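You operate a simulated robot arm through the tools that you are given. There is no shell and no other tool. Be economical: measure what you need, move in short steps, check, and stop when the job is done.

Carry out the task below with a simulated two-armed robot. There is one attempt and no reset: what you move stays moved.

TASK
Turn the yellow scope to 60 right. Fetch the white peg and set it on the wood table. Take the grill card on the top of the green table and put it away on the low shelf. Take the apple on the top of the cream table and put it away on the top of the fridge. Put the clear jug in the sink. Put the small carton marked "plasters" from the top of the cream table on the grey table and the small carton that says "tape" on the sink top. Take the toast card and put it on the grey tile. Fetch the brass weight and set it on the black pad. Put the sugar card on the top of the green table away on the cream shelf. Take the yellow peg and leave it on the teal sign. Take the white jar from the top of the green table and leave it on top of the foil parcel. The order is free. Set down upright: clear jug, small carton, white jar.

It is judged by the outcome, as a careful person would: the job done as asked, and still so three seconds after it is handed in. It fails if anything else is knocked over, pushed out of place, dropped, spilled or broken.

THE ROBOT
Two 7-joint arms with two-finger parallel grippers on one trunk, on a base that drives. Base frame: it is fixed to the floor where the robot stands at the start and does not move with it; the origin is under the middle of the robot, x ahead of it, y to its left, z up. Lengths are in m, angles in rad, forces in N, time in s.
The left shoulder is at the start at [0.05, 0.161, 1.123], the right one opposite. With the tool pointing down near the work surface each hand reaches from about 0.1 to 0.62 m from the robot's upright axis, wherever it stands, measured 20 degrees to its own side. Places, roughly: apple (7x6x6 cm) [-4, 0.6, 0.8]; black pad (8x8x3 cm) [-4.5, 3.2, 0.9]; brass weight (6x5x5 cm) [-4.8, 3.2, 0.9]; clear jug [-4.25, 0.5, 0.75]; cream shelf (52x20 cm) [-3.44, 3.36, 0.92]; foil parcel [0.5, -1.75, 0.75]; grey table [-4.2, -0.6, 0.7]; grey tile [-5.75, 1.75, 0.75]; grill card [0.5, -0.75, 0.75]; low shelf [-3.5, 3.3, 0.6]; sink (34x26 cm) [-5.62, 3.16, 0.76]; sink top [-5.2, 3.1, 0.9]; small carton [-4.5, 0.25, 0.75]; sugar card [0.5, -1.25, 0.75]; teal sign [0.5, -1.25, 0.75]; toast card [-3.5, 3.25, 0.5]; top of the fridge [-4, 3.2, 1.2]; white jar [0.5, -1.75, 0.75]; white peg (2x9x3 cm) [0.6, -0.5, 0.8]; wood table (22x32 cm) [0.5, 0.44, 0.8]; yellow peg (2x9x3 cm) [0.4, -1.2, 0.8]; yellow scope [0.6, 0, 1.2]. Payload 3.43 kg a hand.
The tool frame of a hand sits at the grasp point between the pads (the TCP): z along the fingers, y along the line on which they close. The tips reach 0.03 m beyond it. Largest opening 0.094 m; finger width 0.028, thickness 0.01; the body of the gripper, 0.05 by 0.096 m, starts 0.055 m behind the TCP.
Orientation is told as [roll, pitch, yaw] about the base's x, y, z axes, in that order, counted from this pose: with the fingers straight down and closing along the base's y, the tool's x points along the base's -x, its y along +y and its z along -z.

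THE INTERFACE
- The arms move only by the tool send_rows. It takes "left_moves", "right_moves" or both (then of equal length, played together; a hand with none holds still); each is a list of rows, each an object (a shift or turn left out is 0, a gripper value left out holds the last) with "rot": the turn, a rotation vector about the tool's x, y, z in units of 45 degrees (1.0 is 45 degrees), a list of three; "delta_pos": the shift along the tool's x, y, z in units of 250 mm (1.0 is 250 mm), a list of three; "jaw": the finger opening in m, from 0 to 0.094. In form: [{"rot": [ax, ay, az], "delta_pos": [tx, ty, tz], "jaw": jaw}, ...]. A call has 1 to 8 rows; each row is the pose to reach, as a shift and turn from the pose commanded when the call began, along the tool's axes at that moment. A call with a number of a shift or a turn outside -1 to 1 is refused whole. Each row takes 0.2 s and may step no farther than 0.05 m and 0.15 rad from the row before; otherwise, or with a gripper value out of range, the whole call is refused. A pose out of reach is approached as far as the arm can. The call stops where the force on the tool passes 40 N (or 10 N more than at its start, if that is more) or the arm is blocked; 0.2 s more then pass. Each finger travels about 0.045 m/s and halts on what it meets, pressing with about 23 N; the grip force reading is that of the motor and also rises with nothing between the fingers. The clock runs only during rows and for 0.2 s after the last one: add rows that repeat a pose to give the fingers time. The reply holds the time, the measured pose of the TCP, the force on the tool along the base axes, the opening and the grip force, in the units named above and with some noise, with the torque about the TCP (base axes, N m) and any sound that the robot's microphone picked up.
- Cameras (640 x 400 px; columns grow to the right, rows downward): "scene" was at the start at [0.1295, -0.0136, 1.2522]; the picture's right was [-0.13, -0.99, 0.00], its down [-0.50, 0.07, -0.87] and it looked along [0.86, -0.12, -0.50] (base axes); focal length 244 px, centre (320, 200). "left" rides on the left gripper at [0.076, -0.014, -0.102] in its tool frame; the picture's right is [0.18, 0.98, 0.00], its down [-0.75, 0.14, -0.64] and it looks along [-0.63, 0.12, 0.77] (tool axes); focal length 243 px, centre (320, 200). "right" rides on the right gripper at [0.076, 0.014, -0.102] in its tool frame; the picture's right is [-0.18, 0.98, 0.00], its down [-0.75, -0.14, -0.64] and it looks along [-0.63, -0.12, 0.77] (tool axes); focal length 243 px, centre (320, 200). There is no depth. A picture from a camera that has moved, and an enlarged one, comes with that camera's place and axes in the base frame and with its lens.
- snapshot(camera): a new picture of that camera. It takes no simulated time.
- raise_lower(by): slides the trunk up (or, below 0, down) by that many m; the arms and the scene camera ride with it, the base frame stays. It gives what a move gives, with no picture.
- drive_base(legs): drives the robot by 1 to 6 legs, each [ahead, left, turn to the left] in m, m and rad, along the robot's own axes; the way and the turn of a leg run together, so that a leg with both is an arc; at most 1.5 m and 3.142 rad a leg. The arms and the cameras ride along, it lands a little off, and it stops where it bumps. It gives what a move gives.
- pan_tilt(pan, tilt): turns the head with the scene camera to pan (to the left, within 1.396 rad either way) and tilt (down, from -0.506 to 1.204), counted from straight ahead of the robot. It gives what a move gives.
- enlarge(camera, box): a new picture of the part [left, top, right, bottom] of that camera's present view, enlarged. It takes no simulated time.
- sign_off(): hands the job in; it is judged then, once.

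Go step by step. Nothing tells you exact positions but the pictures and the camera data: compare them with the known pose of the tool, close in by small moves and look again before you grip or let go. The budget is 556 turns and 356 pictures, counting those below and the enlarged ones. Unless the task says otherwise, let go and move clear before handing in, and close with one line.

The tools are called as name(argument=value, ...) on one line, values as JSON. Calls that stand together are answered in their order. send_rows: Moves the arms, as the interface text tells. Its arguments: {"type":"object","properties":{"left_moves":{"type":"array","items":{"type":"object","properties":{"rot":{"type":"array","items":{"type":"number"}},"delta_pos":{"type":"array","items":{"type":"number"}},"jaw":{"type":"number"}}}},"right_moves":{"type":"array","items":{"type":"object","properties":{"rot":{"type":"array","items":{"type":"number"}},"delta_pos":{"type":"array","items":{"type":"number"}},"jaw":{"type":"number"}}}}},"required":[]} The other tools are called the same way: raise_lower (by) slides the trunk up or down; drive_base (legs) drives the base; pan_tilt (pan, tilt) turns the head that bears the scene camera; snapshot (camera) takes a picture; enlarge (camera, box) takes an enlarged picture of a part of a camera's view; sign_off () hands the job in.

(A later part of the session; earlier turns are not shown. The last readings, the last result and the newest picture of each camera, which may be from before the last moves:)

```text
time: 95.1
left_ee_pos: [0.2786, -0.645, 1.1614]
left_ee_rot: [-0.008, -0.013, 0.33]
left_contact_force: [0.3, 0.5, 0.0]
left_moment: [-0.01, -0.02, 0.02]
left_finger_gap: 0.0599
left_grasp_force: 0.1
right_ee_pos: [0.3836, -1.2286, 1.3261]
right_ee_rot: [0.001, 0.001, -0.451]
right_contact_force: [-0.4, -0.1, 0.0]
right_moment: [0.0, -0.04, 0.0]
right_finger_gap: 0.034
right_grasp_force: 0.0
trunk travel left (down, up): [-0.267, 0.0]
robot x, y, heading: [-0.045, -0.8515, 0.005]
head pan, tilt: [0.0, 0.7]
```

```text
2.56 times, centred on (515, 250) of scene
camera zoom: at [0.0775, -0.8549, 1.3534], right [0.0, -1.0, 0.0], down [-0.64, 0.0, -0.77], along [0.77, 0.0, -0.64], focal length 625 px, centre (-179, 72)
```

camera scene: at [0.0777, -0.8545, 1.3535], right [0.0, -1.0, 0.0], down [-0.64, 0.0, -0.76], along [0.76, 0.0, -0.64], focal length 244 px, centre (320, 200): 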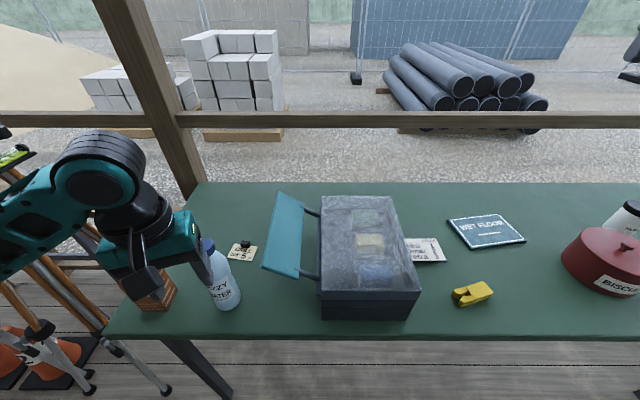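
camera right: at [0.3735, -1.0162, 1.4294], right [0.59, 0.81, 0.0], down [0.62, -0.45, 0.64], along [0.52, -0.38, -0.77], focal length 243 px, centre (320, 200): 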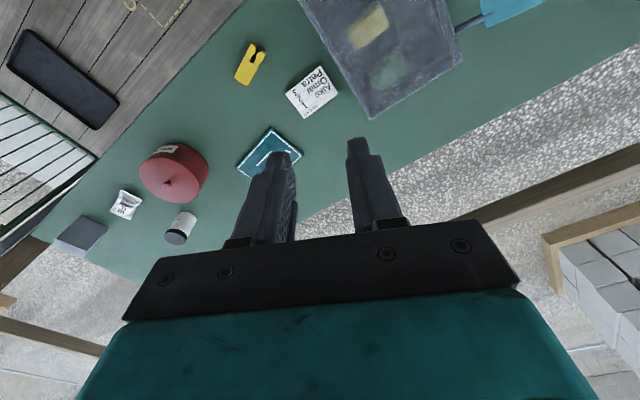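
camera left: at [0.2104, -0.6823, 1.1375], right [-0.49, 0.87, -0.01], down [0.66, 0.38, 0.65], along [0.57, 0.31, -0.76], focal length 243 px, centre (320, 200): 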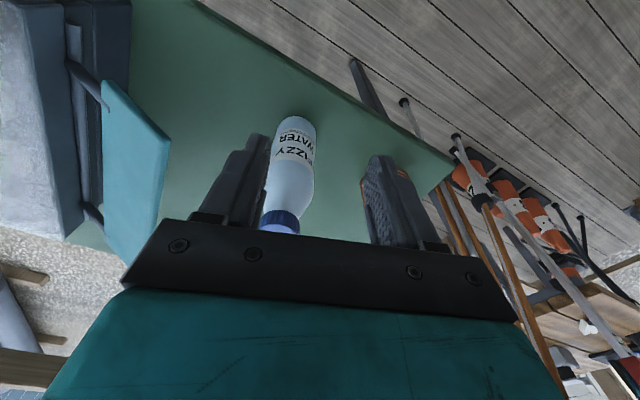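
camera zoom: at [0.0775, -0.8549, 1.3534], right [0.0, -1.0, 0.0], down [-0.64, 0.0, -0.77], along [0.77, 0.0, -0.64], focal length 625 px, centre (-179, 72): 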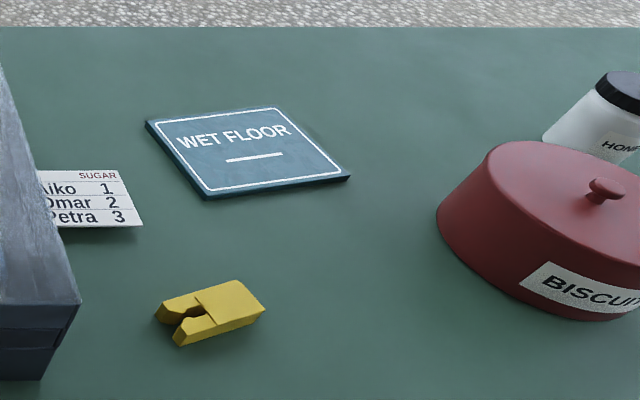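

The yellow peg is at about (0.38, -1.22) and the teal sign at (0.59, -1.36). I move there to work with the right hand.

drive_base(legs=[[0.0, -0.28, 0], [0.08, 0, 0]])

send_rows(right_moves=[{"delta_pos": [0, 0, 0.16], "jaw": 0.06}, {"delta_pos": [0, 0, 0.32], "jaw": 0.06}, {"delta_pos": [0, 0, 0.48], "jaw": 0.06}, {"delta_pos": [0, 0, 0.64], "jaw": 0.06}])

snapshot(camera="right")

snapshot(camera="scene")

```text
time: 98.8
left_ee_pos: [0.3603, -0.9312, 1.16]
left_ee_rot: [-0.006, -0.014, 0.324]
left_contact_force: [0.7, 0.4, -0.1]
left_moment: [0.02, 0.01, -0.01]
left_finger_gap: 0.0602
left_grasp_force: 0.0
right_ee_pos: [0.4616, -1.5147, 1.3257]
right_ee_rot: [0.002, 0.001, -0.455]
right_contact_force: [1.0, 0.4, 0.4]
right_moment: [-0.02, 0.05, 0.01]
right_finger_gap: 0.0337
right_grasp_force: 0.0
trunk travel left (down, up): [-0.267, 0.0]
robot x, y, heading: [0.0335, -1.1372, -0.006]
head pan, tilt: [0.0, 0.7]
```

```text
time: 99.8
left_ee_pos: [0.3609, -0.9307, 1.1598]
left_ee_rot: [-0.008, -0.015, 0.324]
left_contact_force: [1.0, -0.8, 0.4]
left_moment: [0.02, 0.01, 0.02]
left_finger_gap: 0.0601
left_grasp_force: 0.1
right_ee_pos: [0.4618, -1.5131, 1.1679]
right_ee_rot: [0.003, -0.001, -0.454]
right_contact_force: [0.5, 0.1, 0.5]
right_moment: [-0.03, 0.02, 0.0]
right_finger_gap: 0.06
right_grasp_force: 0.0
trunk travel left (down, up): [-0.267, 0.0]
robot x, y, heading: [0.0295, -1.1415, -0.01]
head pan, tilt: [0.0, 0.7]
```

```text
298 pictures are left
camera right: at [0.3989, -1.4682, 1.2713], right [0.6, 0.8, 0.0], down [0.61, -0.46, 0.64], along [0.52, -0.38, -0.77], focal length 243 px, centre (320, 200)
```

right: 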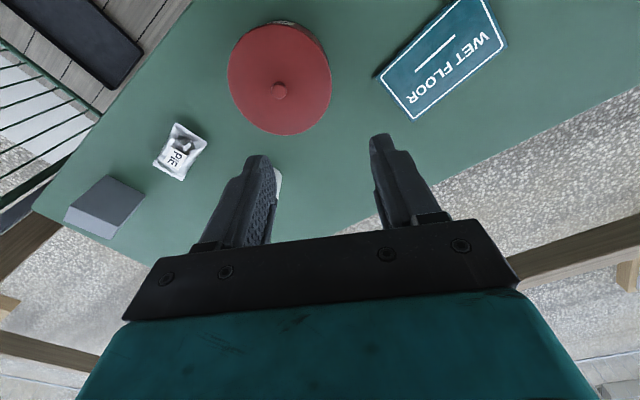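

```text
297 pictures are left
camera scene: at [0.1579, -1.1397, 1.3535], right [-0.01, -1.0, 0.0], down [-0.64, 0.0, -0.76], along [0.76, 0.0, -0.64], focal length 244 px, centre (320, 200)
```

scene: 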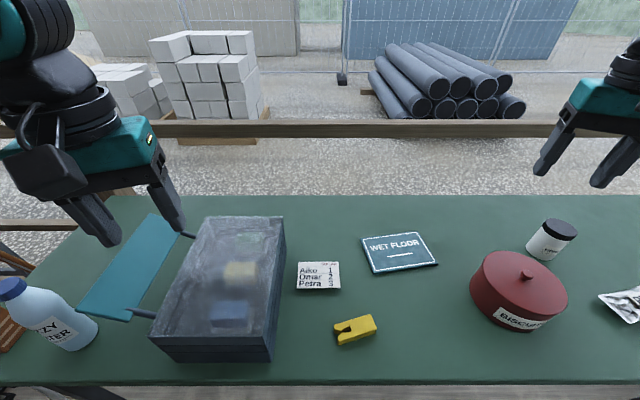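

send_rows(right_moves=[{"delta_pos": [0.118, 0.132, 0], "rot": [0, 0, 0.14]}, {"delta_pos": [0.236, 0.264, 0], "rot": [0, 0, 0.28]}, {"delta_pos": [0.354, 0.396, 0], "rot": [0, 0, 0.42]}, {"delta_pos": [0.472, 0.528, 0], "rot": [0, 0, 0.56]}, {"delta_pos": [0.59, 0.66, 0], "rot": [0, 0, 0.7]}, {"delta_pos": [0.708, 0.792, 0], "rot": [0, 0, 0.84]}, {"delta_pos": [0.825, 0.923, 0], "rot": [0, 0, 1.0]}])

snapshot(camera="right")

enlarge(camera="scene", box=[270, 220, 450, 350])

```text
time: 101.4
left_ee_pos: [0.3597, -0.9298, 1.1603]
left_ee_rot: [-0.006, -0.013, 0.325]
left_contact_force: [0.3, -0.3, -0.1]
left_moment: [0.0, 0.0, 0.0]
left_finger_gap: 0.06
left_grasp_force: 0.0
right_ee_pos: [0.3768, -1.2158, 1.1685]
right_ee_rot: [0.002, -0.001, -1.24]
right_contact_force: [0.2, 0.4, 0.4]
right_moment: [-0.02, 0.0, 0.01]
right_finger_gap: 0.06
right_grasp_force: 0.2
trunk travel left (down, up): [-0.267, 0.0]
robot x, y, heading: [0.0319, -1.1381, -0.004]
head pan, tilt: [0.0, 0.7]
```

```text
296 pictures are left
camera right: at [0.3663, -1.1397, 1.2718], right [0.99, 0.14, 0.0], down [0.11, -0.76, 0.64], along [0.09, -0.64, -0.77], focal length 243 px, centre (320, 200)
```

right: 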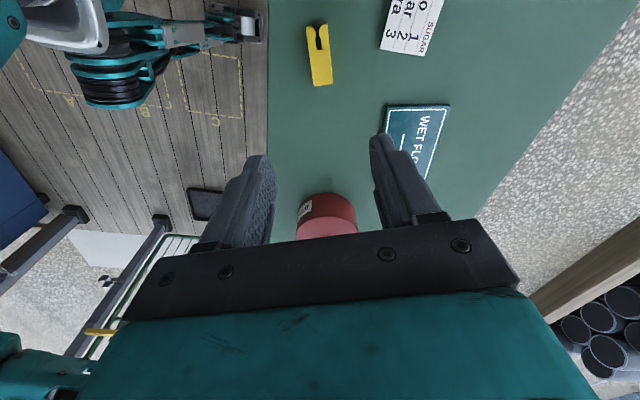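

```text
3.08 times, centred on (360, 285) of scene
camera zoom: at [0.1578, -1.1384, 1.3535], right [0.0, -1.0, 0.0], down [-0.64, 0.0, -0.76], along [0.76, 0.0, -0.64], focal length 751 px, centre (197, -62)
```

zoom: 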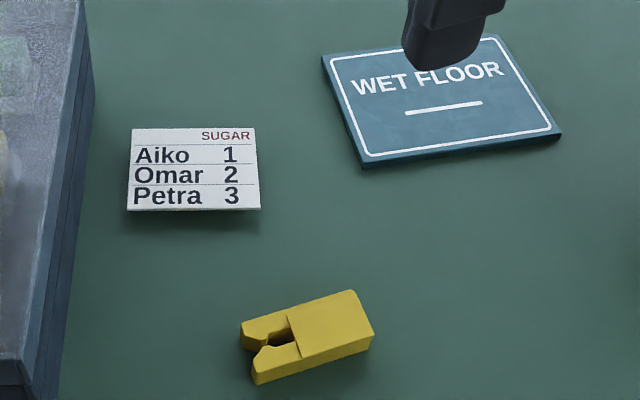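

send_rows(right_moves=[{"delta_pos": [0, 0, 0.19], "rot": [0, 0, 0.045]}, {"delta_pos": [0, 0, 0.38], "rot": [0, 0, 0.045]}, {"delta_pos": [0, 0, 0.57], "rot": [0, 0, 0.045]}, {"delta_pos": [0, 0, 0.76], "rot": [0, 0, 0.045]}, {"delta_pos": [0, 0, 0.95], "rot": [0, 0, 0.045]}])

snapshot(camera="right")

```text
time: 102.6
left_ee_pos: [0.3615, -0.9303, 1.1599]
left_ee_rot: [-0.007, -0.014, 0.325]
left_contact_force: [0.2, -1.1, 0.7]
left_moment: [0.0, -0.03, -0.04]
left_finger_gap: 0.0602
left_grasp_force: 0.0
right_ee_pos: [0.3785, -1.2156, 0.9287]
right_ee_rot: [0.002, 0.001, -1.274]
right_contact_force: [0.0, 0.6, -0.1]
right_moment: [-0.03, -0.01, -0.02]
right_finger_gap: 0.0602
right_grasp_force: 0.0
trunk travel left (down, up): [-0.267, 0.0]
robot x, y, heading: [0.0343, -1.1379, -0.006]
head pan, tilt: [0.0, 0.7]
```

```text
294 pictures are left
camera right: at [0.3696, -1.1401, 1.0323], right [0.99, 0.11, 0.0], down [0.08, -0.76, 0.64], along [0.07, -0.64, -0.77], focal length 243 px, centre (320, 200)
```

right: 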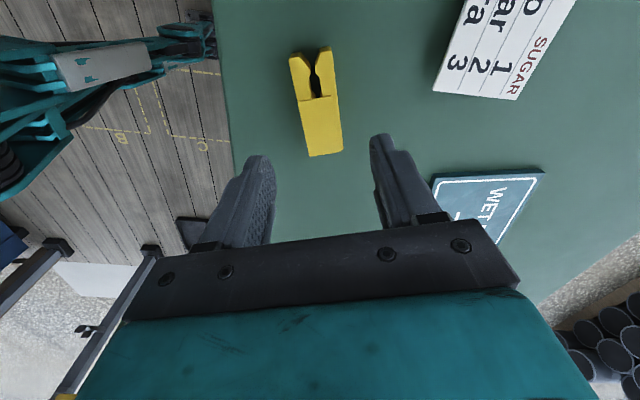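

send_rows(right_moves=[{"delta_pos": [0.01, 0, 0.15], "rot": [0, 0, 0.02]}, {"delta_pos": [0.01, 0, 0.3], "rot": [0, 0, 0.02]}, {"delta_pos": [0.01, 0, 0.35], "rot": [0, 0, 0.02]}, {"delta_pos": [0.01, 0, 0.375], "rot": [0, 0, 0.02]}, {"delta_pos": [0.01, 0, 0.39], "rot": [0, 0, 0.02]}, {"delta_pos": [0.01, 0, 0.405], "rot": [0, 0, 0.02]}, {"delta_pos": [0.01, 0, 0.42], "rot": [0, 0, 0.02]}, {"delta_pos": [0.01, 0, 0.435], "rot": [0, 0, 0.02]}])

snapshot(camera="right")

```text
time: 104.2
left_ee_pos: [0.3604, -0.9314, 1.1597]
left_ee_rot: [-0.007, -0.016, 0.323]
left_contact_force: [0.3, -0.6, -0.1]
left_moment: [0.01, 0.03, 0.02]
left_finger_gap: 0.0597
left_grasp_force: 0.0
right_ee_pos: [0.3783, -1.2143, 0.831]
right_ee_rot: [0.007, -0.001, -1.289]
right_contact_force: [-4.6, -4.6, 18.8]
right_moment: [-0.38, 0.8, 0.05]
right_finger_gap: 0.0635
right_grasp_force: 3.0
trunk travel left (down, up): [-0.267, 0.0]
robot x, y, heading: [0.0304, -1.1364, -0.009]
head pan, tilt: [0.0, 0.7]
stopped in row 8 (right hand): the force on the tool passed its limit at 46 N (the readings are from after the stop); the commanded pose is now the measured one
```

```text
293 pictures are left
camera right: at [0.3713, -1.1376, 0.9334], right [1.0, 0.1, 0.01], down [0.07, -0.76, 0.64], along [0.07, -0.64, -0.77], focal length 243 px, centre (320, 200)
```

right: 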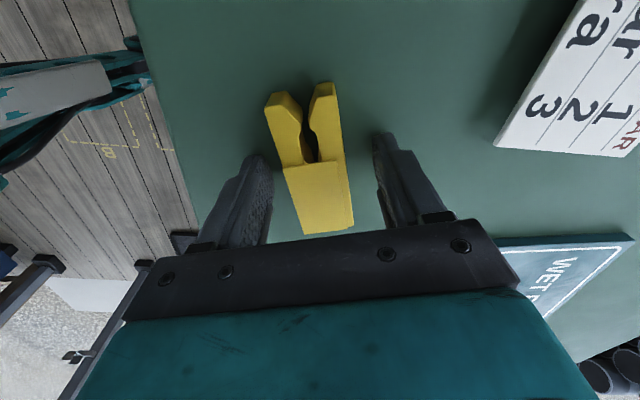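

send_rows(right_moves=[{"delta_pos": [-0.03, 0, -0.007]}, {"delta_pos": [-0.03, 0, -0.007], "jaw": 0.02}, {"delta_pos": [-0.03, 0, -0.007], "jaw": 0.0}, {"delta_pos": [-0.03, 0, -0.007], "jaw": 0.0}, {"delta_pos": [-0.03, 0, -0.007], "jaw": 0.0}, {"delta_pos": [-0.03, 0, -0.007], "jaw": 0.0}, {"delta_pos": [-0.03, 0, -0.03]}, {"delta_pos": [-0.03, 0, -0.06]}])

send_rows(right_moves=[{"delta_pos": [0, 0, -0.06]}, {"delta_pos": [0, 0, -0.12]}, {"delta_pos": [0, 0, -0.2]}, {"delta_pos": [0, 0, -0.3]}, {"delta_pos": [0, 0, -0.4]}])

snapshot(camera="right")

```text
time: 106.0
left_ee_pos: [0.3618, -0.9308, 1.1605]
left_ee_rot: [-0.009, -0.013, 0.324]
left_contact_force: [-0.6, -0.7, 0.1]
left_moment: [0.01, -0.01, -0.01]
left_finger_gap: 0.0602
left_grasp_force: 0.1
right_ee_pos: [0.3801, -1.2235, 0.8439]
right_ee_rot: [0.008, 0.0, -1.291]
right_contact_force: [-0.1, 0.6, -0.3]
right_moment: [-0.01, -0.01, -0.01]
right_finger_gap: 0.0327
right_grasp_force: 23.0
trunk travel left (down, up): [-0.267, 0.0]
robot x, y, heading: [0.0299, -1.1367, -0.005]
head pan, tilt: [0.0, 0.7]
```

```text
time: 107.2
left_ee_pos: [0.3606, -0.9303, 1.1608]
left_ee_rot: [-0.007, -0.012, 0.324]
left_contact_force: [-0.8, 0.3, 0.0]
left_moment: [-0.02, -0.03, -0.02]
left_finger_gap: 0.0598
left_grasp_force: 0.0
right_ee_pos: [0.3808, -1.2208, 0.9432]
right_ee_rot: [0.006, 0.001, -1.291]
right_contact_force: [-0.6, -0.1, 0.0]
right_moment: [-0.01, 0.02, -0.01]
right_finger_gap: 0.033
right_grasp_force: 23.0
trunk travel left (down, up): [-0.267, 0.0]
robot x, y, heading: [0.0341, -1.1369, -0.005]
head pan, tilt: [0.0, 0.7]
```

```text
292 pictures are left
camera right: at [0.3729, -1.1447, 1.047], right [1.0, 0.09, 0.01], down [0.07, -0.76, 0.64], along [0.07, -0.64, -0.77], focal length 243 px, centre (320, 200)
```

right: 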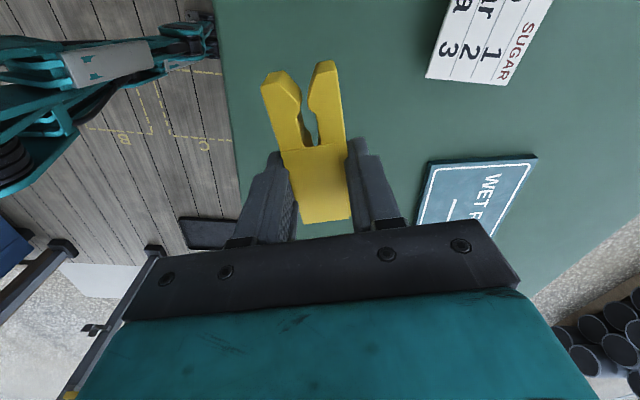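

send_rows(right_moves=[{"delta_pos": [-0.13, 0.104, 0]}, {"delta_pos": [-0.26, 0.208, 0]}, {"delta_pos": [-0.39, 0.312, 0]}, {"delta_pos": [-0.52, 0.416, 0]}, {"delta_pos": [-0.65, 0.52, 0]}, {"delta_pos": [-0.774, 0.622, 0]}])

snapshot(camera="right")

enlarge(camera="scene", box=[320, 180, 480, 300])

```text
time: 108.7
left_ee_pos: [0.3614, -0.9316, 1.1587]
left_ee_rot: [-0.008, -0.013, 0.323]
left_contact_force: [0.0, -0.2, -0.7]
left_moment: [0.0, 0.03, -0.03]
left_finger_gap: 0.0599
left_grasp_force: 0.1
right_ee_pos: [0.5878, -1.3634, 0.9425]
right_ee_rot: [0.005, 0.002, -1.288]
right_contact_force: [-0.7, 0.8, -0.3]
right_moment: [0.0, -0.01, 0.02]
right_finger_gap: 0.033
right_grasp_force: 23.4
trunk travel left (down, up): [-0.267, 0.0]
robot x, y, heading: [0.0321, -1.1383, -0.003]
head pan, tilt: [0.0, 0.7]
```

```text
291 pictures are left
camera right: at [0.5803, -1.2872, 1.0453], right [1.0, 0.1, 0.01], down [0.07, -0.77, 0.64], along [0.07, -0.64, -0.77], focal length 243 px, centre (320, 200)
```

right: 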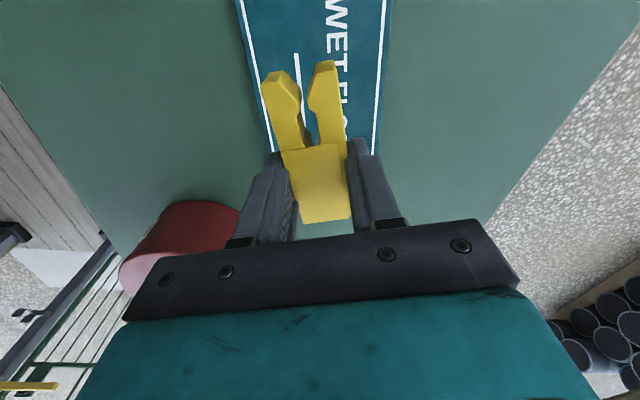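

```text
3.33 times, centred on (400, 240) of scene
camera zoom: at [0.1582, -1.1396, 1.3534], right [-0.01, -1.0, 0.0], down [-0.64, 0.0, -0.76], along [0.76, 0.0, -0.64], focal length 813 px, centre (53, 67)
```

zoom: 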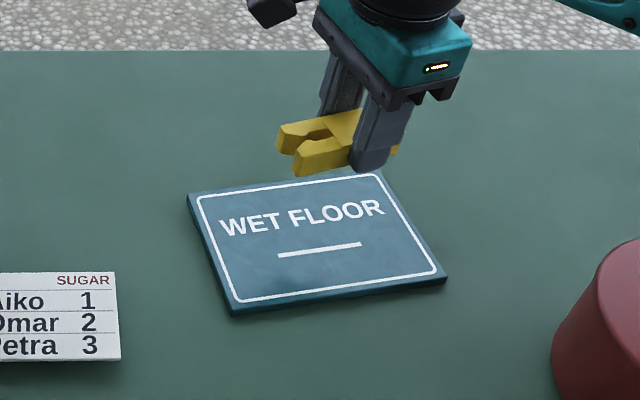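

send_rows(right_moves=[{"delta_pos": [0.01, -0.01, 0.15]}, {"delta_pos": [0.01, -0.01, 0.3]}, {"delta_pos": [0.01, -0.01, 0.36]}, {"delta_pos": [0.01, -0.01, 0.385]}, {"delta_pos": [0.01, -0.01, 0.4]}])

enlarge(camera="scene", box=[350, 210, 450, 285])

```text
time: 109.8
left_ee_pos: [0.3613, -0.9309, 1.16]
left_ee_rot: [-0.006, -0.016, 0.324]
left_contact_force: [-0.1, 0.7, 0.3]
left_moment: [-0.01, -0.04, -0.01]
left_finger_gap: 0.06
left_grasp_force: 0.0
right_ee_pos: [0.5831, -1.3615, 0.8455]
right_ee_rot: [0.007, 0.0, -1.29]
right_contact_force: [0.4, -0.3, -0.3]
right_moment: [-0.01, 0.0, 0.01]
right_finger_gap: 0.0327
right_grasp_force: 23.1
trunk travel left (down, up): [-0.267, 0.0]
robot x, y, heading: [0.0302, -1.1386, -0.006]
head pan, tilt: [0.0, 0.7]
```

```text
5.33 times, centred on (400, 248) of scene
camera zoom: at [0.1578, -1.1396, 1.3535], right [-0.01, -1.0, 0.0], down [-0.64, 0.0, -0.76], along [0.76, 0.0, -0.64], focal length 1301 px, centre (-107, -53)
```

zoom: 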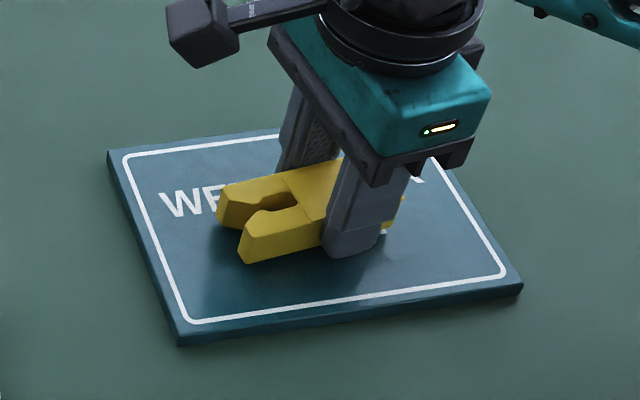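

send_rows(right_moves=[{"delta_pos": [0, 0, 0.008]}, {"delta_pos": [0, 0, 0.016]}, {"delta_pos": [0, 0, 0.022]}])

enlarge(camera="scene", box=[350, 210, 450, 285])

```text
time: 110.7
left_ee_pos: [0.3599, -0.9308, 1.1612]
left_ee_rot: [-0.009, -0.013, 0.323]
left_contact_force: [-1.0, 0.0, 0.0]
left_moment: [0.0, -0.03, 0.04]
left_finger_gap: 0.0599
left_grasp_force: 0.0
right_ee_pos: [0.5822, -1.3615, 0.8404]
right_ee_rot: [0.01, -0.001, -1.29]
right_contact_force: [-0.4, -2.6, 8.1]
right_moment: [-0.1, 0.13, 0.05]
right_finger_gap: 0.0328
right_grasp_force: 23.3
trunk travel left (down, up): [-0.267, 0.0]
robot x, y, heading: [0.032, -1.1366, -0.004]
head pan, tilt: [0.0, 0.7]
```

```text
5.33 times, centred on (400, 248) of scene
camera zoom: at [0.1569, -1.1395, 1.3538], right [-0.01, -1.0, 0.0], down [-0.64, 0.0, -0.77], along [0.77, 0.0, -0.64], focal length 1301 px, centre (-107, -53)
```

zoom: 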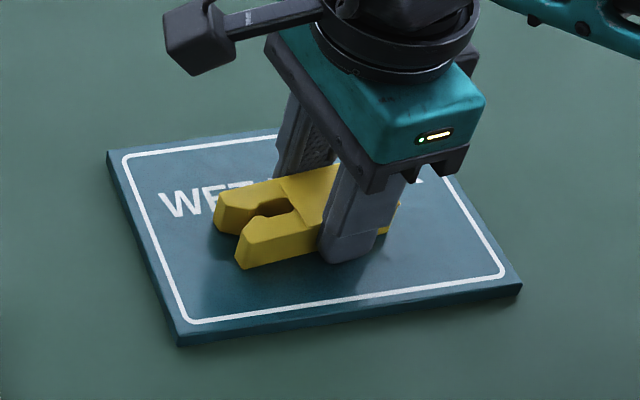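

Contact with the sign. I release and lift.

send_rows(right_moves=[{"delta_pos": [0, 0, 0], "jaw": 0.04}, {"delta_pos": [0, 0, -0.004], "jaw": 0.055}, {"delta_pos": [0, 0, -0.004], "jaw": 0.055}, {"delta_pos": [0, 0, -0.1]}, {"delta_pos": [0, 0, -0.28]}, {"delta_pos": [0, 0, -0.46]}, {"delta_pos": [0, 0, -0.64]}])

snapshot(camera="scene")

enlarge(camera="scene", box=[460, 180, 640, 340])

```text
time: 112.2
left_ee_pos: [0.3604, -0.9314, 1.1605]
left_ee_rot: [-0.007, -0.014, 0.325]
left_contact_force: [0.3, 1.1, -0.6]
left_moment: [-0.01, -0.02, 0.0]
left_finger_gap: 0.06
left_grasp_force: 0.0
right_ee_pos: [0.5788, -1.3627, 1.0015]
right_ee_rot: [0.007, 0.001, -1.291]
right_contact_force: [0.6, 0.0, -0.2]
right_moment: [0.01, -0.01, 0.03]
right_finger_gap: 0.055
right_grasp_force: 0.1
trunk travel left (down, up): [-0.267, 0.0]
robot x, y, heading: [0.0334, -1.1381, -0.003]
head pan, tilt: [0.0, 0.7]
```

```text
287 pictures are left
camera scene: at [0.1575, -1.1394, 1.3535], right [-0.01, -1.0, 0.0], down [-0.64, 0.0, -0.77], along [0.77, 0.0, -0.64], focal length 244 px, centre (320, 200)
```

scene: 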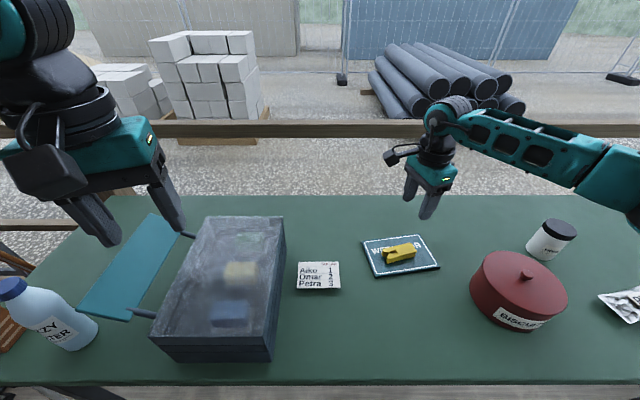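

```text
2.50 times, centred on (550, 260) of scene
camera zoom: at [0.1575, -1.1394, 1.3535], right [-0.01, -1.0, 0.0], down [-0.64, 0.0, -0.77], along [0.77, 0.0, -0.64], focal length 610 px, centre (-255, 50)
```

zoom: 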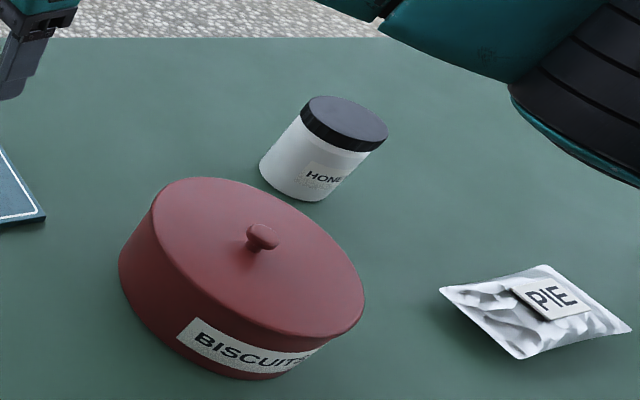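

Yellow peg is on the sign. The white honey jar is at about (0.585, -1.755) and the foil "PIE" parcel at (0.43, -1.88). I strafe right to reach both.

drive_base(legs=[[0, -0.46, 0]])

snapshot(camera="right")

pan_tilt(pan=-0.4, tilt=0.8)

snapshot(camera="scene")

```text
time: 116.8
left_ee_pos: [0.3579, -1.3917, 1.1596]
left_ee_rot: [-0.005, -0.013, 0.314]
left_contact_force: [1.2, 0.7, -0.8]
left_moment: [0.02, 0.01, -0.02]
left_finger_gap: 0.0598
left_grasp_force: 0.0
right_ee_pos: [0.5735, -1.8256, 1.0016]
right_ee_rot: [0.006, 0.002, -1.301]
right_contact_force: [-0.1, -0.5, 0.3]
right_moment: [0.01, 0.0, -0.01]
right_finger_gap: 0.0549
right_grasp_force: 0.0
trunk travel left (down, up): [-0.267, 0.0]
robot x, y, heading: [0.0291, -1.598, -0.01]
head pan, tilt: [0.0, 0.7]
```

```text
285 pictures are left
camera right: at [0.5659, -1.7495, 1.104], right [1.0, 0.09, 0.01], down [0.06, -0.77, 0.64], along [0.06, -0.64, -0.77], focal length 243 px, centre (320, 200)
```

right: 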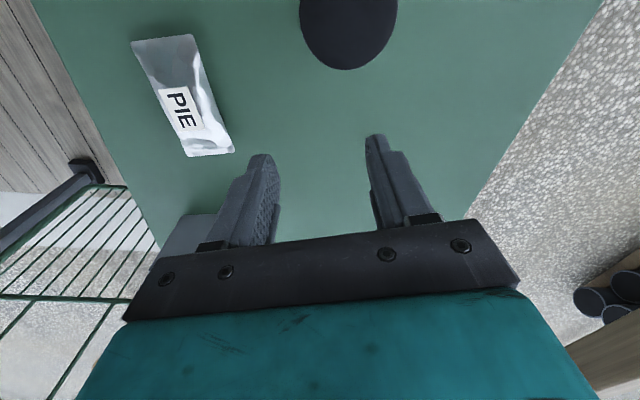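

```text
time: 117.7
left_ee_pos: [0.3585, -1.3915, 1.1608]
left_ee_rot: [-0.008, -0.012, 0.313]
left_contact_force: [-0.1, 0.1, 0.0]
left_moment: [0.0, 0.05, 0.0]
left_finger_gap: 0.0601
left_grasp_force: 0.0
right_ee_pos: [0.5726, -1.8267, 1.001]
right_ee_rot: [0.007, -0.002, -1.3]
right_contact_force: [0.1, 0.0, -0.7]
right_moment: [0.02, -0.02, 0.0]
right_finger_gap: 0.0549
right_grasp_force: 0.1
trunk travel left (down, up): [-0.267, 0.0]
robot x, y, heading: [0.0265, -1.5947, -0.012]
head pan, tilt: [-0.4, 0.799]
```

```text
284 pictures are left
camera scene: at [0.1421, -1.6296, 1.3452], right [-0.4, -0.92, 0.0], down [-0.66, 0.29, -0.7], along [0.64, -0.28, -0.72], focal length 244 px, centre (320, 200)
```

scene: 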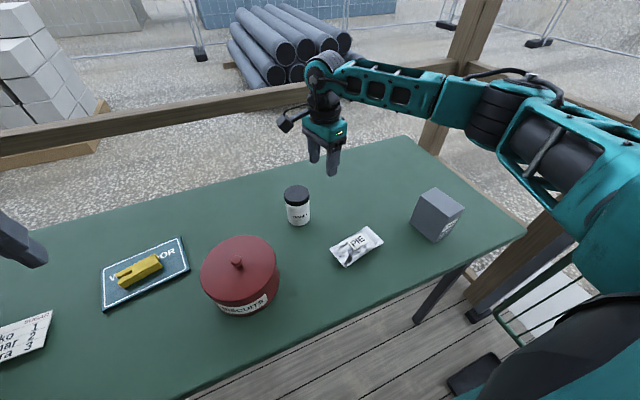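

send_rows(right_moves=[{"delta_pos": [0.12, 0.07, 0], "jaw": 0.08}, {"delta_pos": [0.248, 0.152, 0], "jaw": 0.094}, {"delta_pos": [0.248, 0.152, 0], "jaw": 0.094}])

snapshot(camera="right")

enlarge(camera="scene", box=[260, 120, 380, 240])

```text
time: 118.5
left_ee_pos: [0.3571, -1.3913, 1.1606]
left_ee_rot: [-0.008, -0.014, 0.314]
left_contact_force: [-0.8, 0.2, -0.6]
left_moment: [0.04, 0.01, -0.04]
left_finger_gap: 0.0599
left_grasp_force: 0.0
right_ee_pos: [0.5962, -1.7559, 1.0023]
right_ee_rot: [0.008, 0.001, -1.3]
right_contact_force: [-0.3, -0.3, -1.3]
right_moment: [-0.03, 0.04, 0.02]
right_finger_gap: 0.0942
right_grasp_force: 0.2
trunk travel left (down, up): [-0.267, 0.0]
robot x, y, heading: [0.0279, -1.5953, -0.013]
head pan, tilt: [-0.4, 0.799]
```

```text
283 pictures are left
camera right: at [0.5881, -1.6798, 1.1051], right [1.0, 0.09, 0.01], down [0.06, -0.77, 0.64], along [0.06, -0.64, -0.77], focal length 243 px, centre (320, 200)
```

right: 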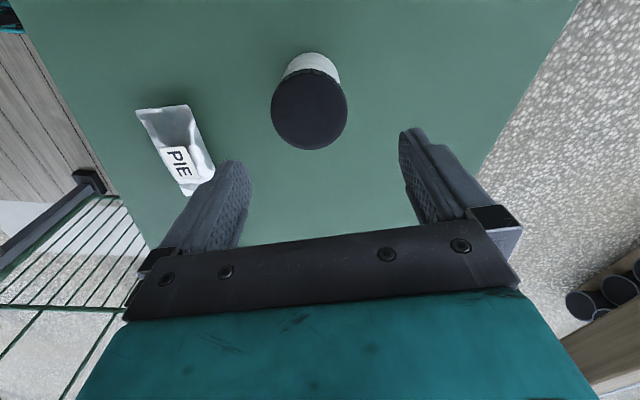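

```text
3.33 times, centred on (320, 180) of scene
camera zoom: at [0.142, -1.6301, 1.3452], right [-0.4, -0.92, 0.0], down [-0.66, 0.29, -0.7], along [0.64, -0.28, -0.72], focal length 813 px, centre (320, 267)
```

zoom: 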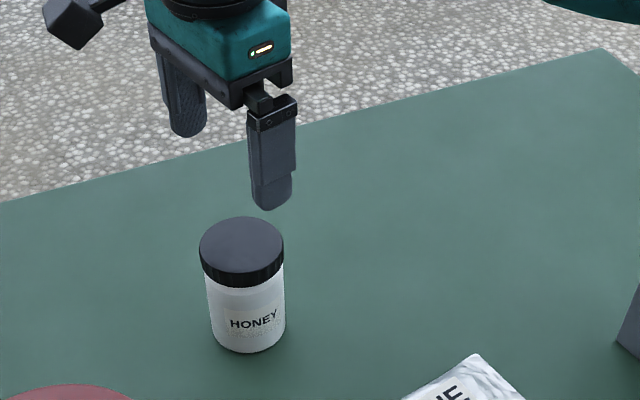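

send_rows(right_moves=[{"delta_pos": [0.016, -0.029, 0.1]}, {"delta_pos": [0.016, -0.029, 0.2]}])

snapshot(camera="right")

```text
time: 119.1
left_ee_pos: [0.3586, -1.3919, 1.1593]
left_ee_rot: [-0.008, -0.014, 0.315]
left_contact_force: [0.1, -0.5, 0.0]
left_moment: [-0.03, 0.04, -0.02]
left_finger_gap: 0.06
left_grasp_force: 0.0
right_ee_pos: [0.5864, -1.7507, 0.9508]
right_ee_rot: [0.006, 0.0, -1.3]
right_contact_force: [-0.1, 0.3, 0.0]
right_moment: [0.02, -0.02, -0.04]
right_finger_gap: 0.0941
right_grasp_force: 0.1
trunk travel left (down, up): [-0.267, 0.0]
robot x, y, heading: [0.0306, -1.5948, -0.015]
head pan, tilt: [-0.4, 0.799]
```

```text
281 pictures are left
camera right: at [0.5795, -1.675, 1.0544], right [1.0, 0.09, 0.01], down [0.06, -0.77, 0.64], along [0.06, -0.64, -0.77], focal length 243 px, centre (320, 200)
```

right: 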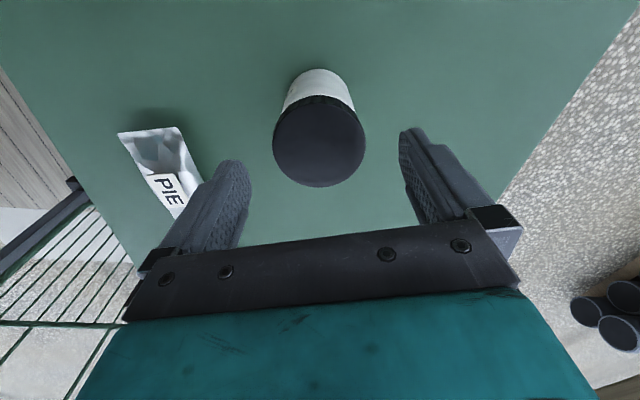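

send_rows(right_moves=[{"delta_pos": [0, 0, 0.12]}, {"delta_pos": [0, 0, 0.24]}, {"delta_pos": [0, 0, 0.32]}, {"delta_pos": [0, 0, 0.32], "jaw": 0.06}, {"delta_pos": [0, 0, 0.32], "jaw": 0.05}, {"delta_pos": [0, 0, 0.32], "jaw": 0.045}, {"delta_pos": [0, 0, 0.32], "jaw": 0.045}])

enlarge(camera="scene", box=[260, 120, 380, 240])

```text
time: 120.7
left_ee_pos: [0.3583, -1.3915, 1.1605]
left_ee_rot: [-0.007, -0.014, 0.314]
left_contact_force: [0.4, 0.7, 0.0]
left_moment: [0.0, 0.01, 0.0]
left_finger_gap: 0.0601
left_grasp_force: 0.1
right_ee_pos: [0.5852, -1.7519, 0.8728]
right_ee_rot: [0.009, 0.001, -1.301]
right_contact_force: [0.5, 0.5, -1.0]
right_moment: [-0.01, 0.0, -0.01]
right_finger_gap: 0.0665
right_grasp_force: 23.0
trunk travel left (down, up): [-0.267, 0.0]
robot x, y, heading: [0.0284, -1.5969, -0.012]
head pan, tilt: [-0.4, 0.799]
```

```text
3.33 times, centred on (320, 180) of scene
camera zoom: at [0.1422, -1.6297, 1.3452], right [-0.4, -0.92, 0.0], down [-0.66, 0.29, -0.7], along [0.64, -0.28, -0.72], focal length 813 px, centre (320, 267)
```

zoom: 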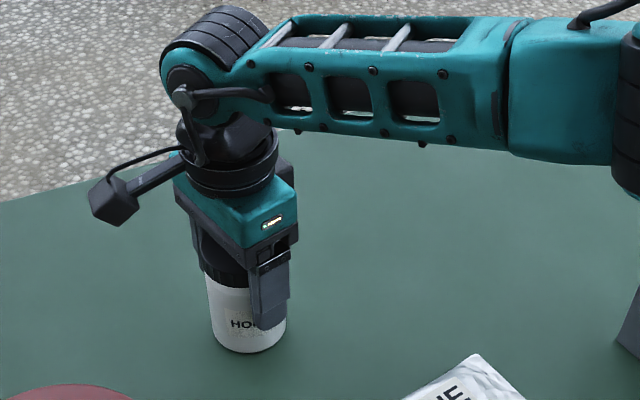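

Jar held. I lift it gently, then carry it toward the parcel.

send_rows(right_moves=[{"delta_pos": [0, 0, -0.04]}, {"delta_pos": [0, 0, -0.08]}, {"delta_pos": [0, 0, -0.16]}, {"delta_pos": [0, 0, -0.26]}, {"delta_pos": [0, 0, -0.36]}, {"delta_pos": [0, 0, -0.44]}])

enlarge(camera="scene", box=[300, 190, 420, 290])

snapshot(camera="right")

```text
time: 122.1
left_ee_pos: [0.3576, -1.3921, 1.1599]
left_ee_rot: [-0.008, -0.013, 0.315]
left_contact_force: [-0.2, 0.1, 0.2]
left_moment: [0.01, 0.0, -0.03]
left_finger_gap: 0.0599
left_grasp_force: 0.1
right_ee_pos: [0.5851, -1.7528, 0.982]
right_ee_rot: [0.008, 0.0, -1.3]
right_contact_force: [-1.1, 0.1, -2.7]
right_moment: [0.01, -0.04, 0.02]
right_finger_gap: 0.066
right_grasp_force: 23.2
trunk travel left (down, up): [-0.267, 0.0]
robot x, y, heading: [0.0281, -1.5934, -0.012]
head pan, tilt: [-0.4, 0.799]
```

```text
4.00 times, centred on (360, 240) of scene
camera zoom: at [0.1422, -1.6297, 1.3452], right [-0.4, -0.92, 0.0], down [-0.66, 0.29, -0.7], along [0.64, -0.28, -0.72], focal length 976 px, centre (160, 40)
```

zoom: 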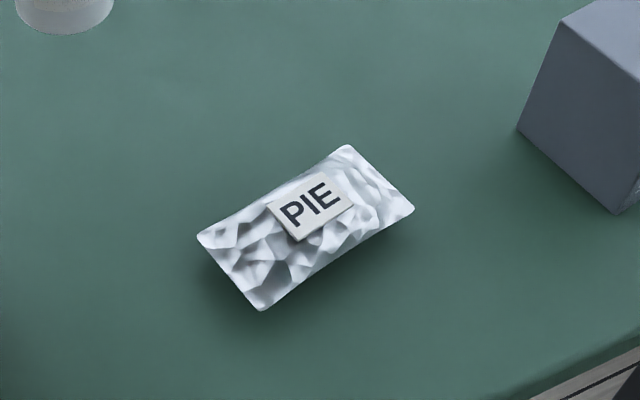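

```text
278 pictures are left
camera right: at [0.5781, -1.6767, 1.0857], right [1.0, 0.09, 0.01], down [0.06, -0.77, 0.64], along [0.06, -0.64, -0.77], focal length 243 px, centre (320, 200)
```

right: 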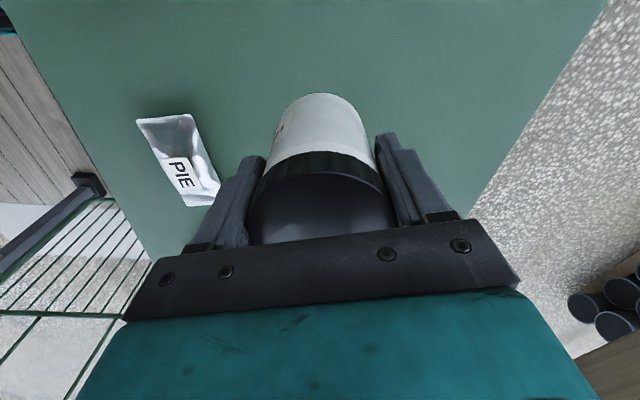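

send_rows(right_moves=[{"delta_pos": [-0.046, -0.145, 0]}, {"delta_pos": [-0.092, -0.29, 0]}, {"delta_pos": [-0.138, -0.435, 0]}, {"delta_pos": [-0.185, -0.58, 0]}, {"delta_pos": [-0.231, -0.724, 0]}, {"delta_pos": [-0.231, -0.724, 0.08]}, {"delta_pos": [-0.231, -0.724, 0.16]}])

enlarge(camera="scene", box=[300, 150, 440, 290])

snapshot(camera="right")

```text
time: 123.7
left_ee_pos: [0.3581, -1.3914, 1.1594]
left_ee_rot: [-0.006, -0.014, 0.315]
left_contact_force: [1.1, 0.6, 0.4]
left_moment: [0.03, -0.02, 0.03]
left_finger_gap: 0.0601
left_grasp_force: 0.0
right_ee_pos: [0.426, -1.8593, 0.9411]
right_ee_rot: [0.007, 0.0, -1.301]
right_contact_force: [0.4, 0.1, -3.1]
right_moment: [0.0, 0.01, 0.02]
right_finger_gap: 0.066
right_grasp_force: 23.4
trunk travel left (down, up): [-0.267, 0.0]
robot x, y, heading: [0.0309, -1.5972, -0.012]
head pan, tilt: [-0.4, 0.799]
```

```text
2.86 times, centred on (370, 220) of scene
camera zoom: at [0.1422, -1.6301, 1.3452], right [-0.4, -0.92, 0.0], down [-0.66, 0.29, -0.7], along [0.64, -0.28, -0.72], focal length 697 px, centre (177, 143)
```

zoom: 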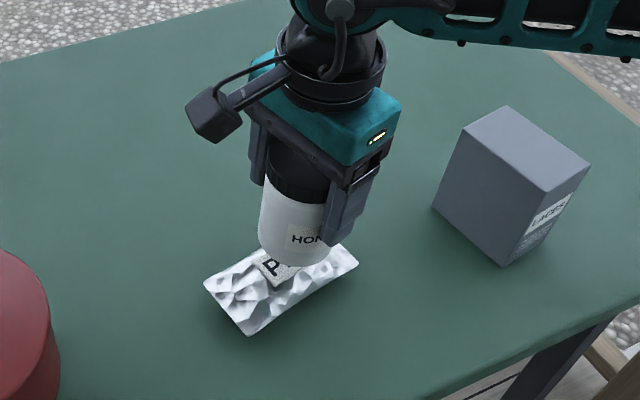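

```text
276 pictures are left
camera right: at [0.4178, -1.7827, 1.0433], right [1.0, 0.09, 0.01], down [0.06, -0.77, 0.64], along [0.06, -0.64, -0.77], focal length 243 px, centre (320, 200)
```

right: 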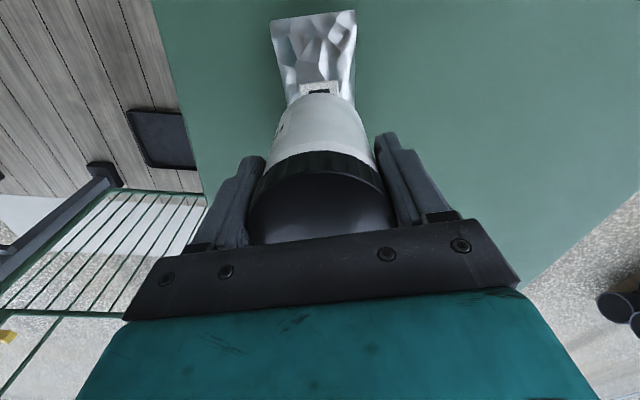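

send_rows(right_moves=[{"delta_pos": [0, 0, 0.05]}, {"delta_pos": [0, 0, 0.09]}, {"delta_pos": [0, 0, 0.105]}, {"delta_pos": [0, 0, 0.12]}, {"delta_pos": [0, 0, 0.135]}])

enlarge(camera="scene", box=[320, 190, 420, 280])

```text
time: 124.9
left_ee_pos: [0.3565, -1.3914, 1.1609]
left_ee_rot: [-0.006, -0.015, 0.316]
left_contact_force: [0.8, 0.5, -0.1]
left_moment: [-0.03, 0.0, 0.0]
left_finger_gap: 0.06
left_grasp_force: 0.1
right_ee_pos: [0.4247, -1.8578, 0.9088]
right_ee_rot: [0.012, 0.0, -1.302]
right_contact_force: [-4.6, -1.5, 11.9]
right_moment: [-0.19, 0.44, -0.01]
right_finger_gap: 0.0659
right_grasp_force: 23.1
trunk travel left (down, up): [-0.267, 0.0]
robot x, y, heading: [0.024, -1.5934, -0.013]
head pan, tilt: [-0.4, 0.799]
```

```text
4.44 times, centred on (370, 235) of scene
camera zoom: at [0.1407, -1.6295, 1.3457], right [-0.4, -0.92, 0.0], down [-0.66, 0.29, -0.7], along [0.64, -0.28, -0.72], focal length 1084 px, centre (98, 44)
```

zoom: 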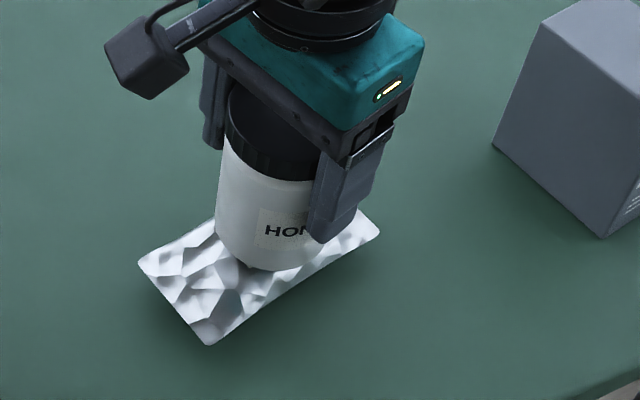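

Contact on the parcel's label. I ease off slightly and open.

send_rows(right_moves=[{"delta_pos": [0, 0, -0.008]}, {"delta_pos": [0, 0, -0.008], "jaw": 0.075}, {"delta_pos": [0, 0, -0.008], "jaw": 0.085}, {"delta_pos": [0, 0, -0.008], "jaw": 0.094}, {"delta_pos": [0, 0, -0.008], "jaw": 0.094}])

snapshot(camera="right")

enlarge(camera="scene", box=[320, 190, 420, 280])

```text
time: 126.1
left_ee_pos: [0.3583, -1.3918, 1.1599]
left_ee_rot: [-0.007, -0.014, 0.316]
left_contact_force: [-0.7, -0.8, -0.4]
left_moment: [0.01, 0.05, 0.0]
left_finger_gap: 0.0599
left_grasp_force: 0.1
right_ee_pos: [0.4264, -1.8558, 0.9075]
right_ee_rot: [0.006, 0.0, -1.3]
right_contact_force: [0.0, 0.4, 0.9]
right_moment: [0.0, 0.01, -0.02]
right_finger_gap: 0.0941
right_grasp_force: 0.1
trunk travel left (down, up): [-0.267, 0.0]
robot x, y, heading: [0.0271, -1.5979, -0.017]
head pan, tilt: [-0.4, 0.799]
```

```text
274 pictures are left
camera right: at [0.4191, -1.7805, 1.011], right [1.0, 0.09, 0.01], down [0.06, -0.77, 0.64], along [0.06, -0.64, -0.77], focal length 243 px, centre (320, 200)
```

right: 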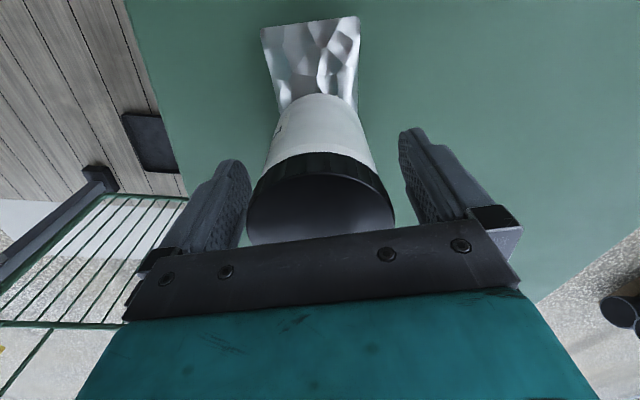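

```text
4.44 times, centred on (370, 235) of scene
camera zoom: at [0.1421, -1.6297, 1.3452], right [-0.4, -0.92, 0.0], down [-0.66, 0.29, -0.7], along [0.64, -0.28, -0.72], focal length 1084 px, centre (98, 44)
```

zoom: 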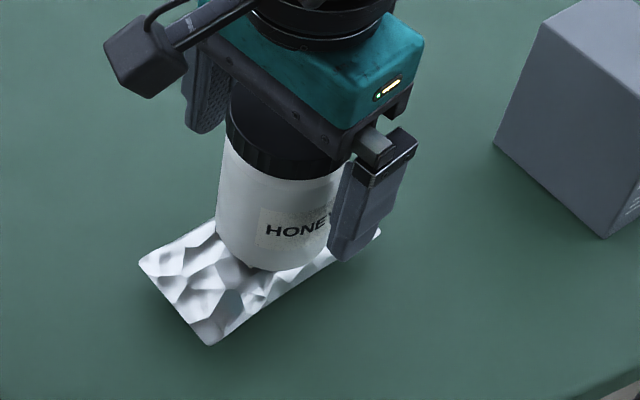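

Jar stands upright on the parcel. I lift straight up and clear.

send_rows(right_moves=[{"delta_pos": [0, 0, -0.1]}, {"delta_pos": [0, 0, -0.28]}, {"delta_pos": [0, 0, -0.46]}, {"delta_pos": [0, 0, -0.64]}, {"delta_pos": [0, 0, -0.82]}])

snapshot(camera="scene")

pan_tilt(pan=0.6, tilt=0.7)

enlarge(camera="scene", box=[100, 100, 400, 300])

```text
time: 127.3
left_ee_pos: [0.3574, -1.3927, 1.1595]
left_ee_rot: [-0.009, -0.015, 0.316]
left_contact_force: [-0.4, 1.2, -0.3]
left_moment: [-0.01, -0.01, 0.01]
left_finger_gap: 0.06
left_grasp_force: 0.2
right_ee_pos: [0.4291, -1.8584, 1.1107]
right_ee_rot: [0.006, 0.0, -1.302]
right_contact_force: [0.3, 0.6, 0.5]
right_moment: [-0.03, 0.01, 0.06]
right_finger_gap: 0.0939
right_grasp_force: 0.0
trunk travel left (down, up): [-0.267, 0.0]
robot x, y, heading: [0.0267, -1.5966, -0.013]
head pan, tilt: [-0.4, 0.799]
```

```text
272 pictures are left
camera scene: at [0.1421, -1.6294, 1.3452], right [-0.4, -0.92, 0.0], down [-0.66, 0.29, -0.7], along [0.64, -0.28, -0.72], focal length 244 px, centre (320, 200)
```

scene: 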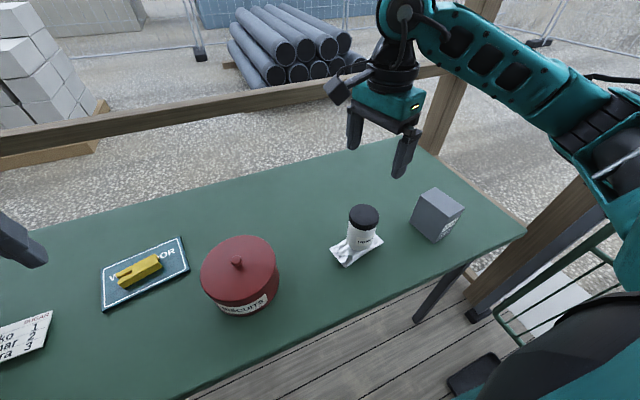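

```text
time: 128.5
left_ee_pos: [0.3582, -1.3914, 1.16]
left_ee_rot: [-0.008, -0.014, 0.314]
left_contact_force: [-1.0, 0.1, 0.0]
left_moment: [-0.01, 0.01, -0.02]
left_finger_gap: 0.0598
left_grasp_force: 0.0
right_ee_pos: [0.4285, -1.8601, 1.1109]
right_ee_rot: [0.007, 0.0, -1.301]
right_contact_force: [0.2, 0.6, -1.1]
right_moment: [0.02, 0.01, 0.0]
right_finger_gap: 0.0939
right_grasp_force: 0.0
trunk travel left (down, up): [-0.267, 0.0]
robot x, y, heading: [0.0276, -1.5972, -0.012]
head pan, tilt: [0.6, 0.7]
```

```text
2.00 times, centred on (250, 200) of scene
camera zoom: at [0.1391, -1.5503, 1.3535], right [0.55, -0.83, 0.0], down [-0.54, -0.36, -0.76], along [0.64, 0.42, -0.64], focal length 488 px, centre (460, 200)
```

zoom: 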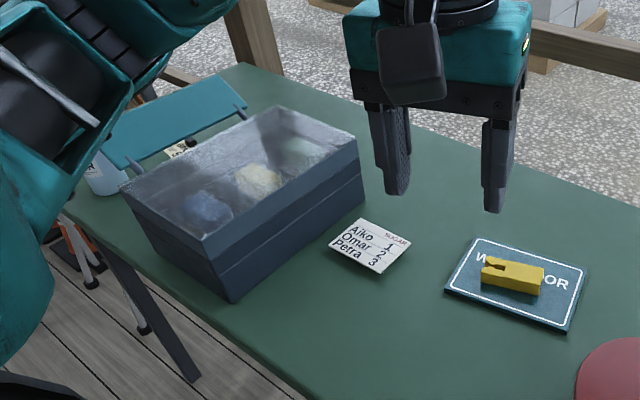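

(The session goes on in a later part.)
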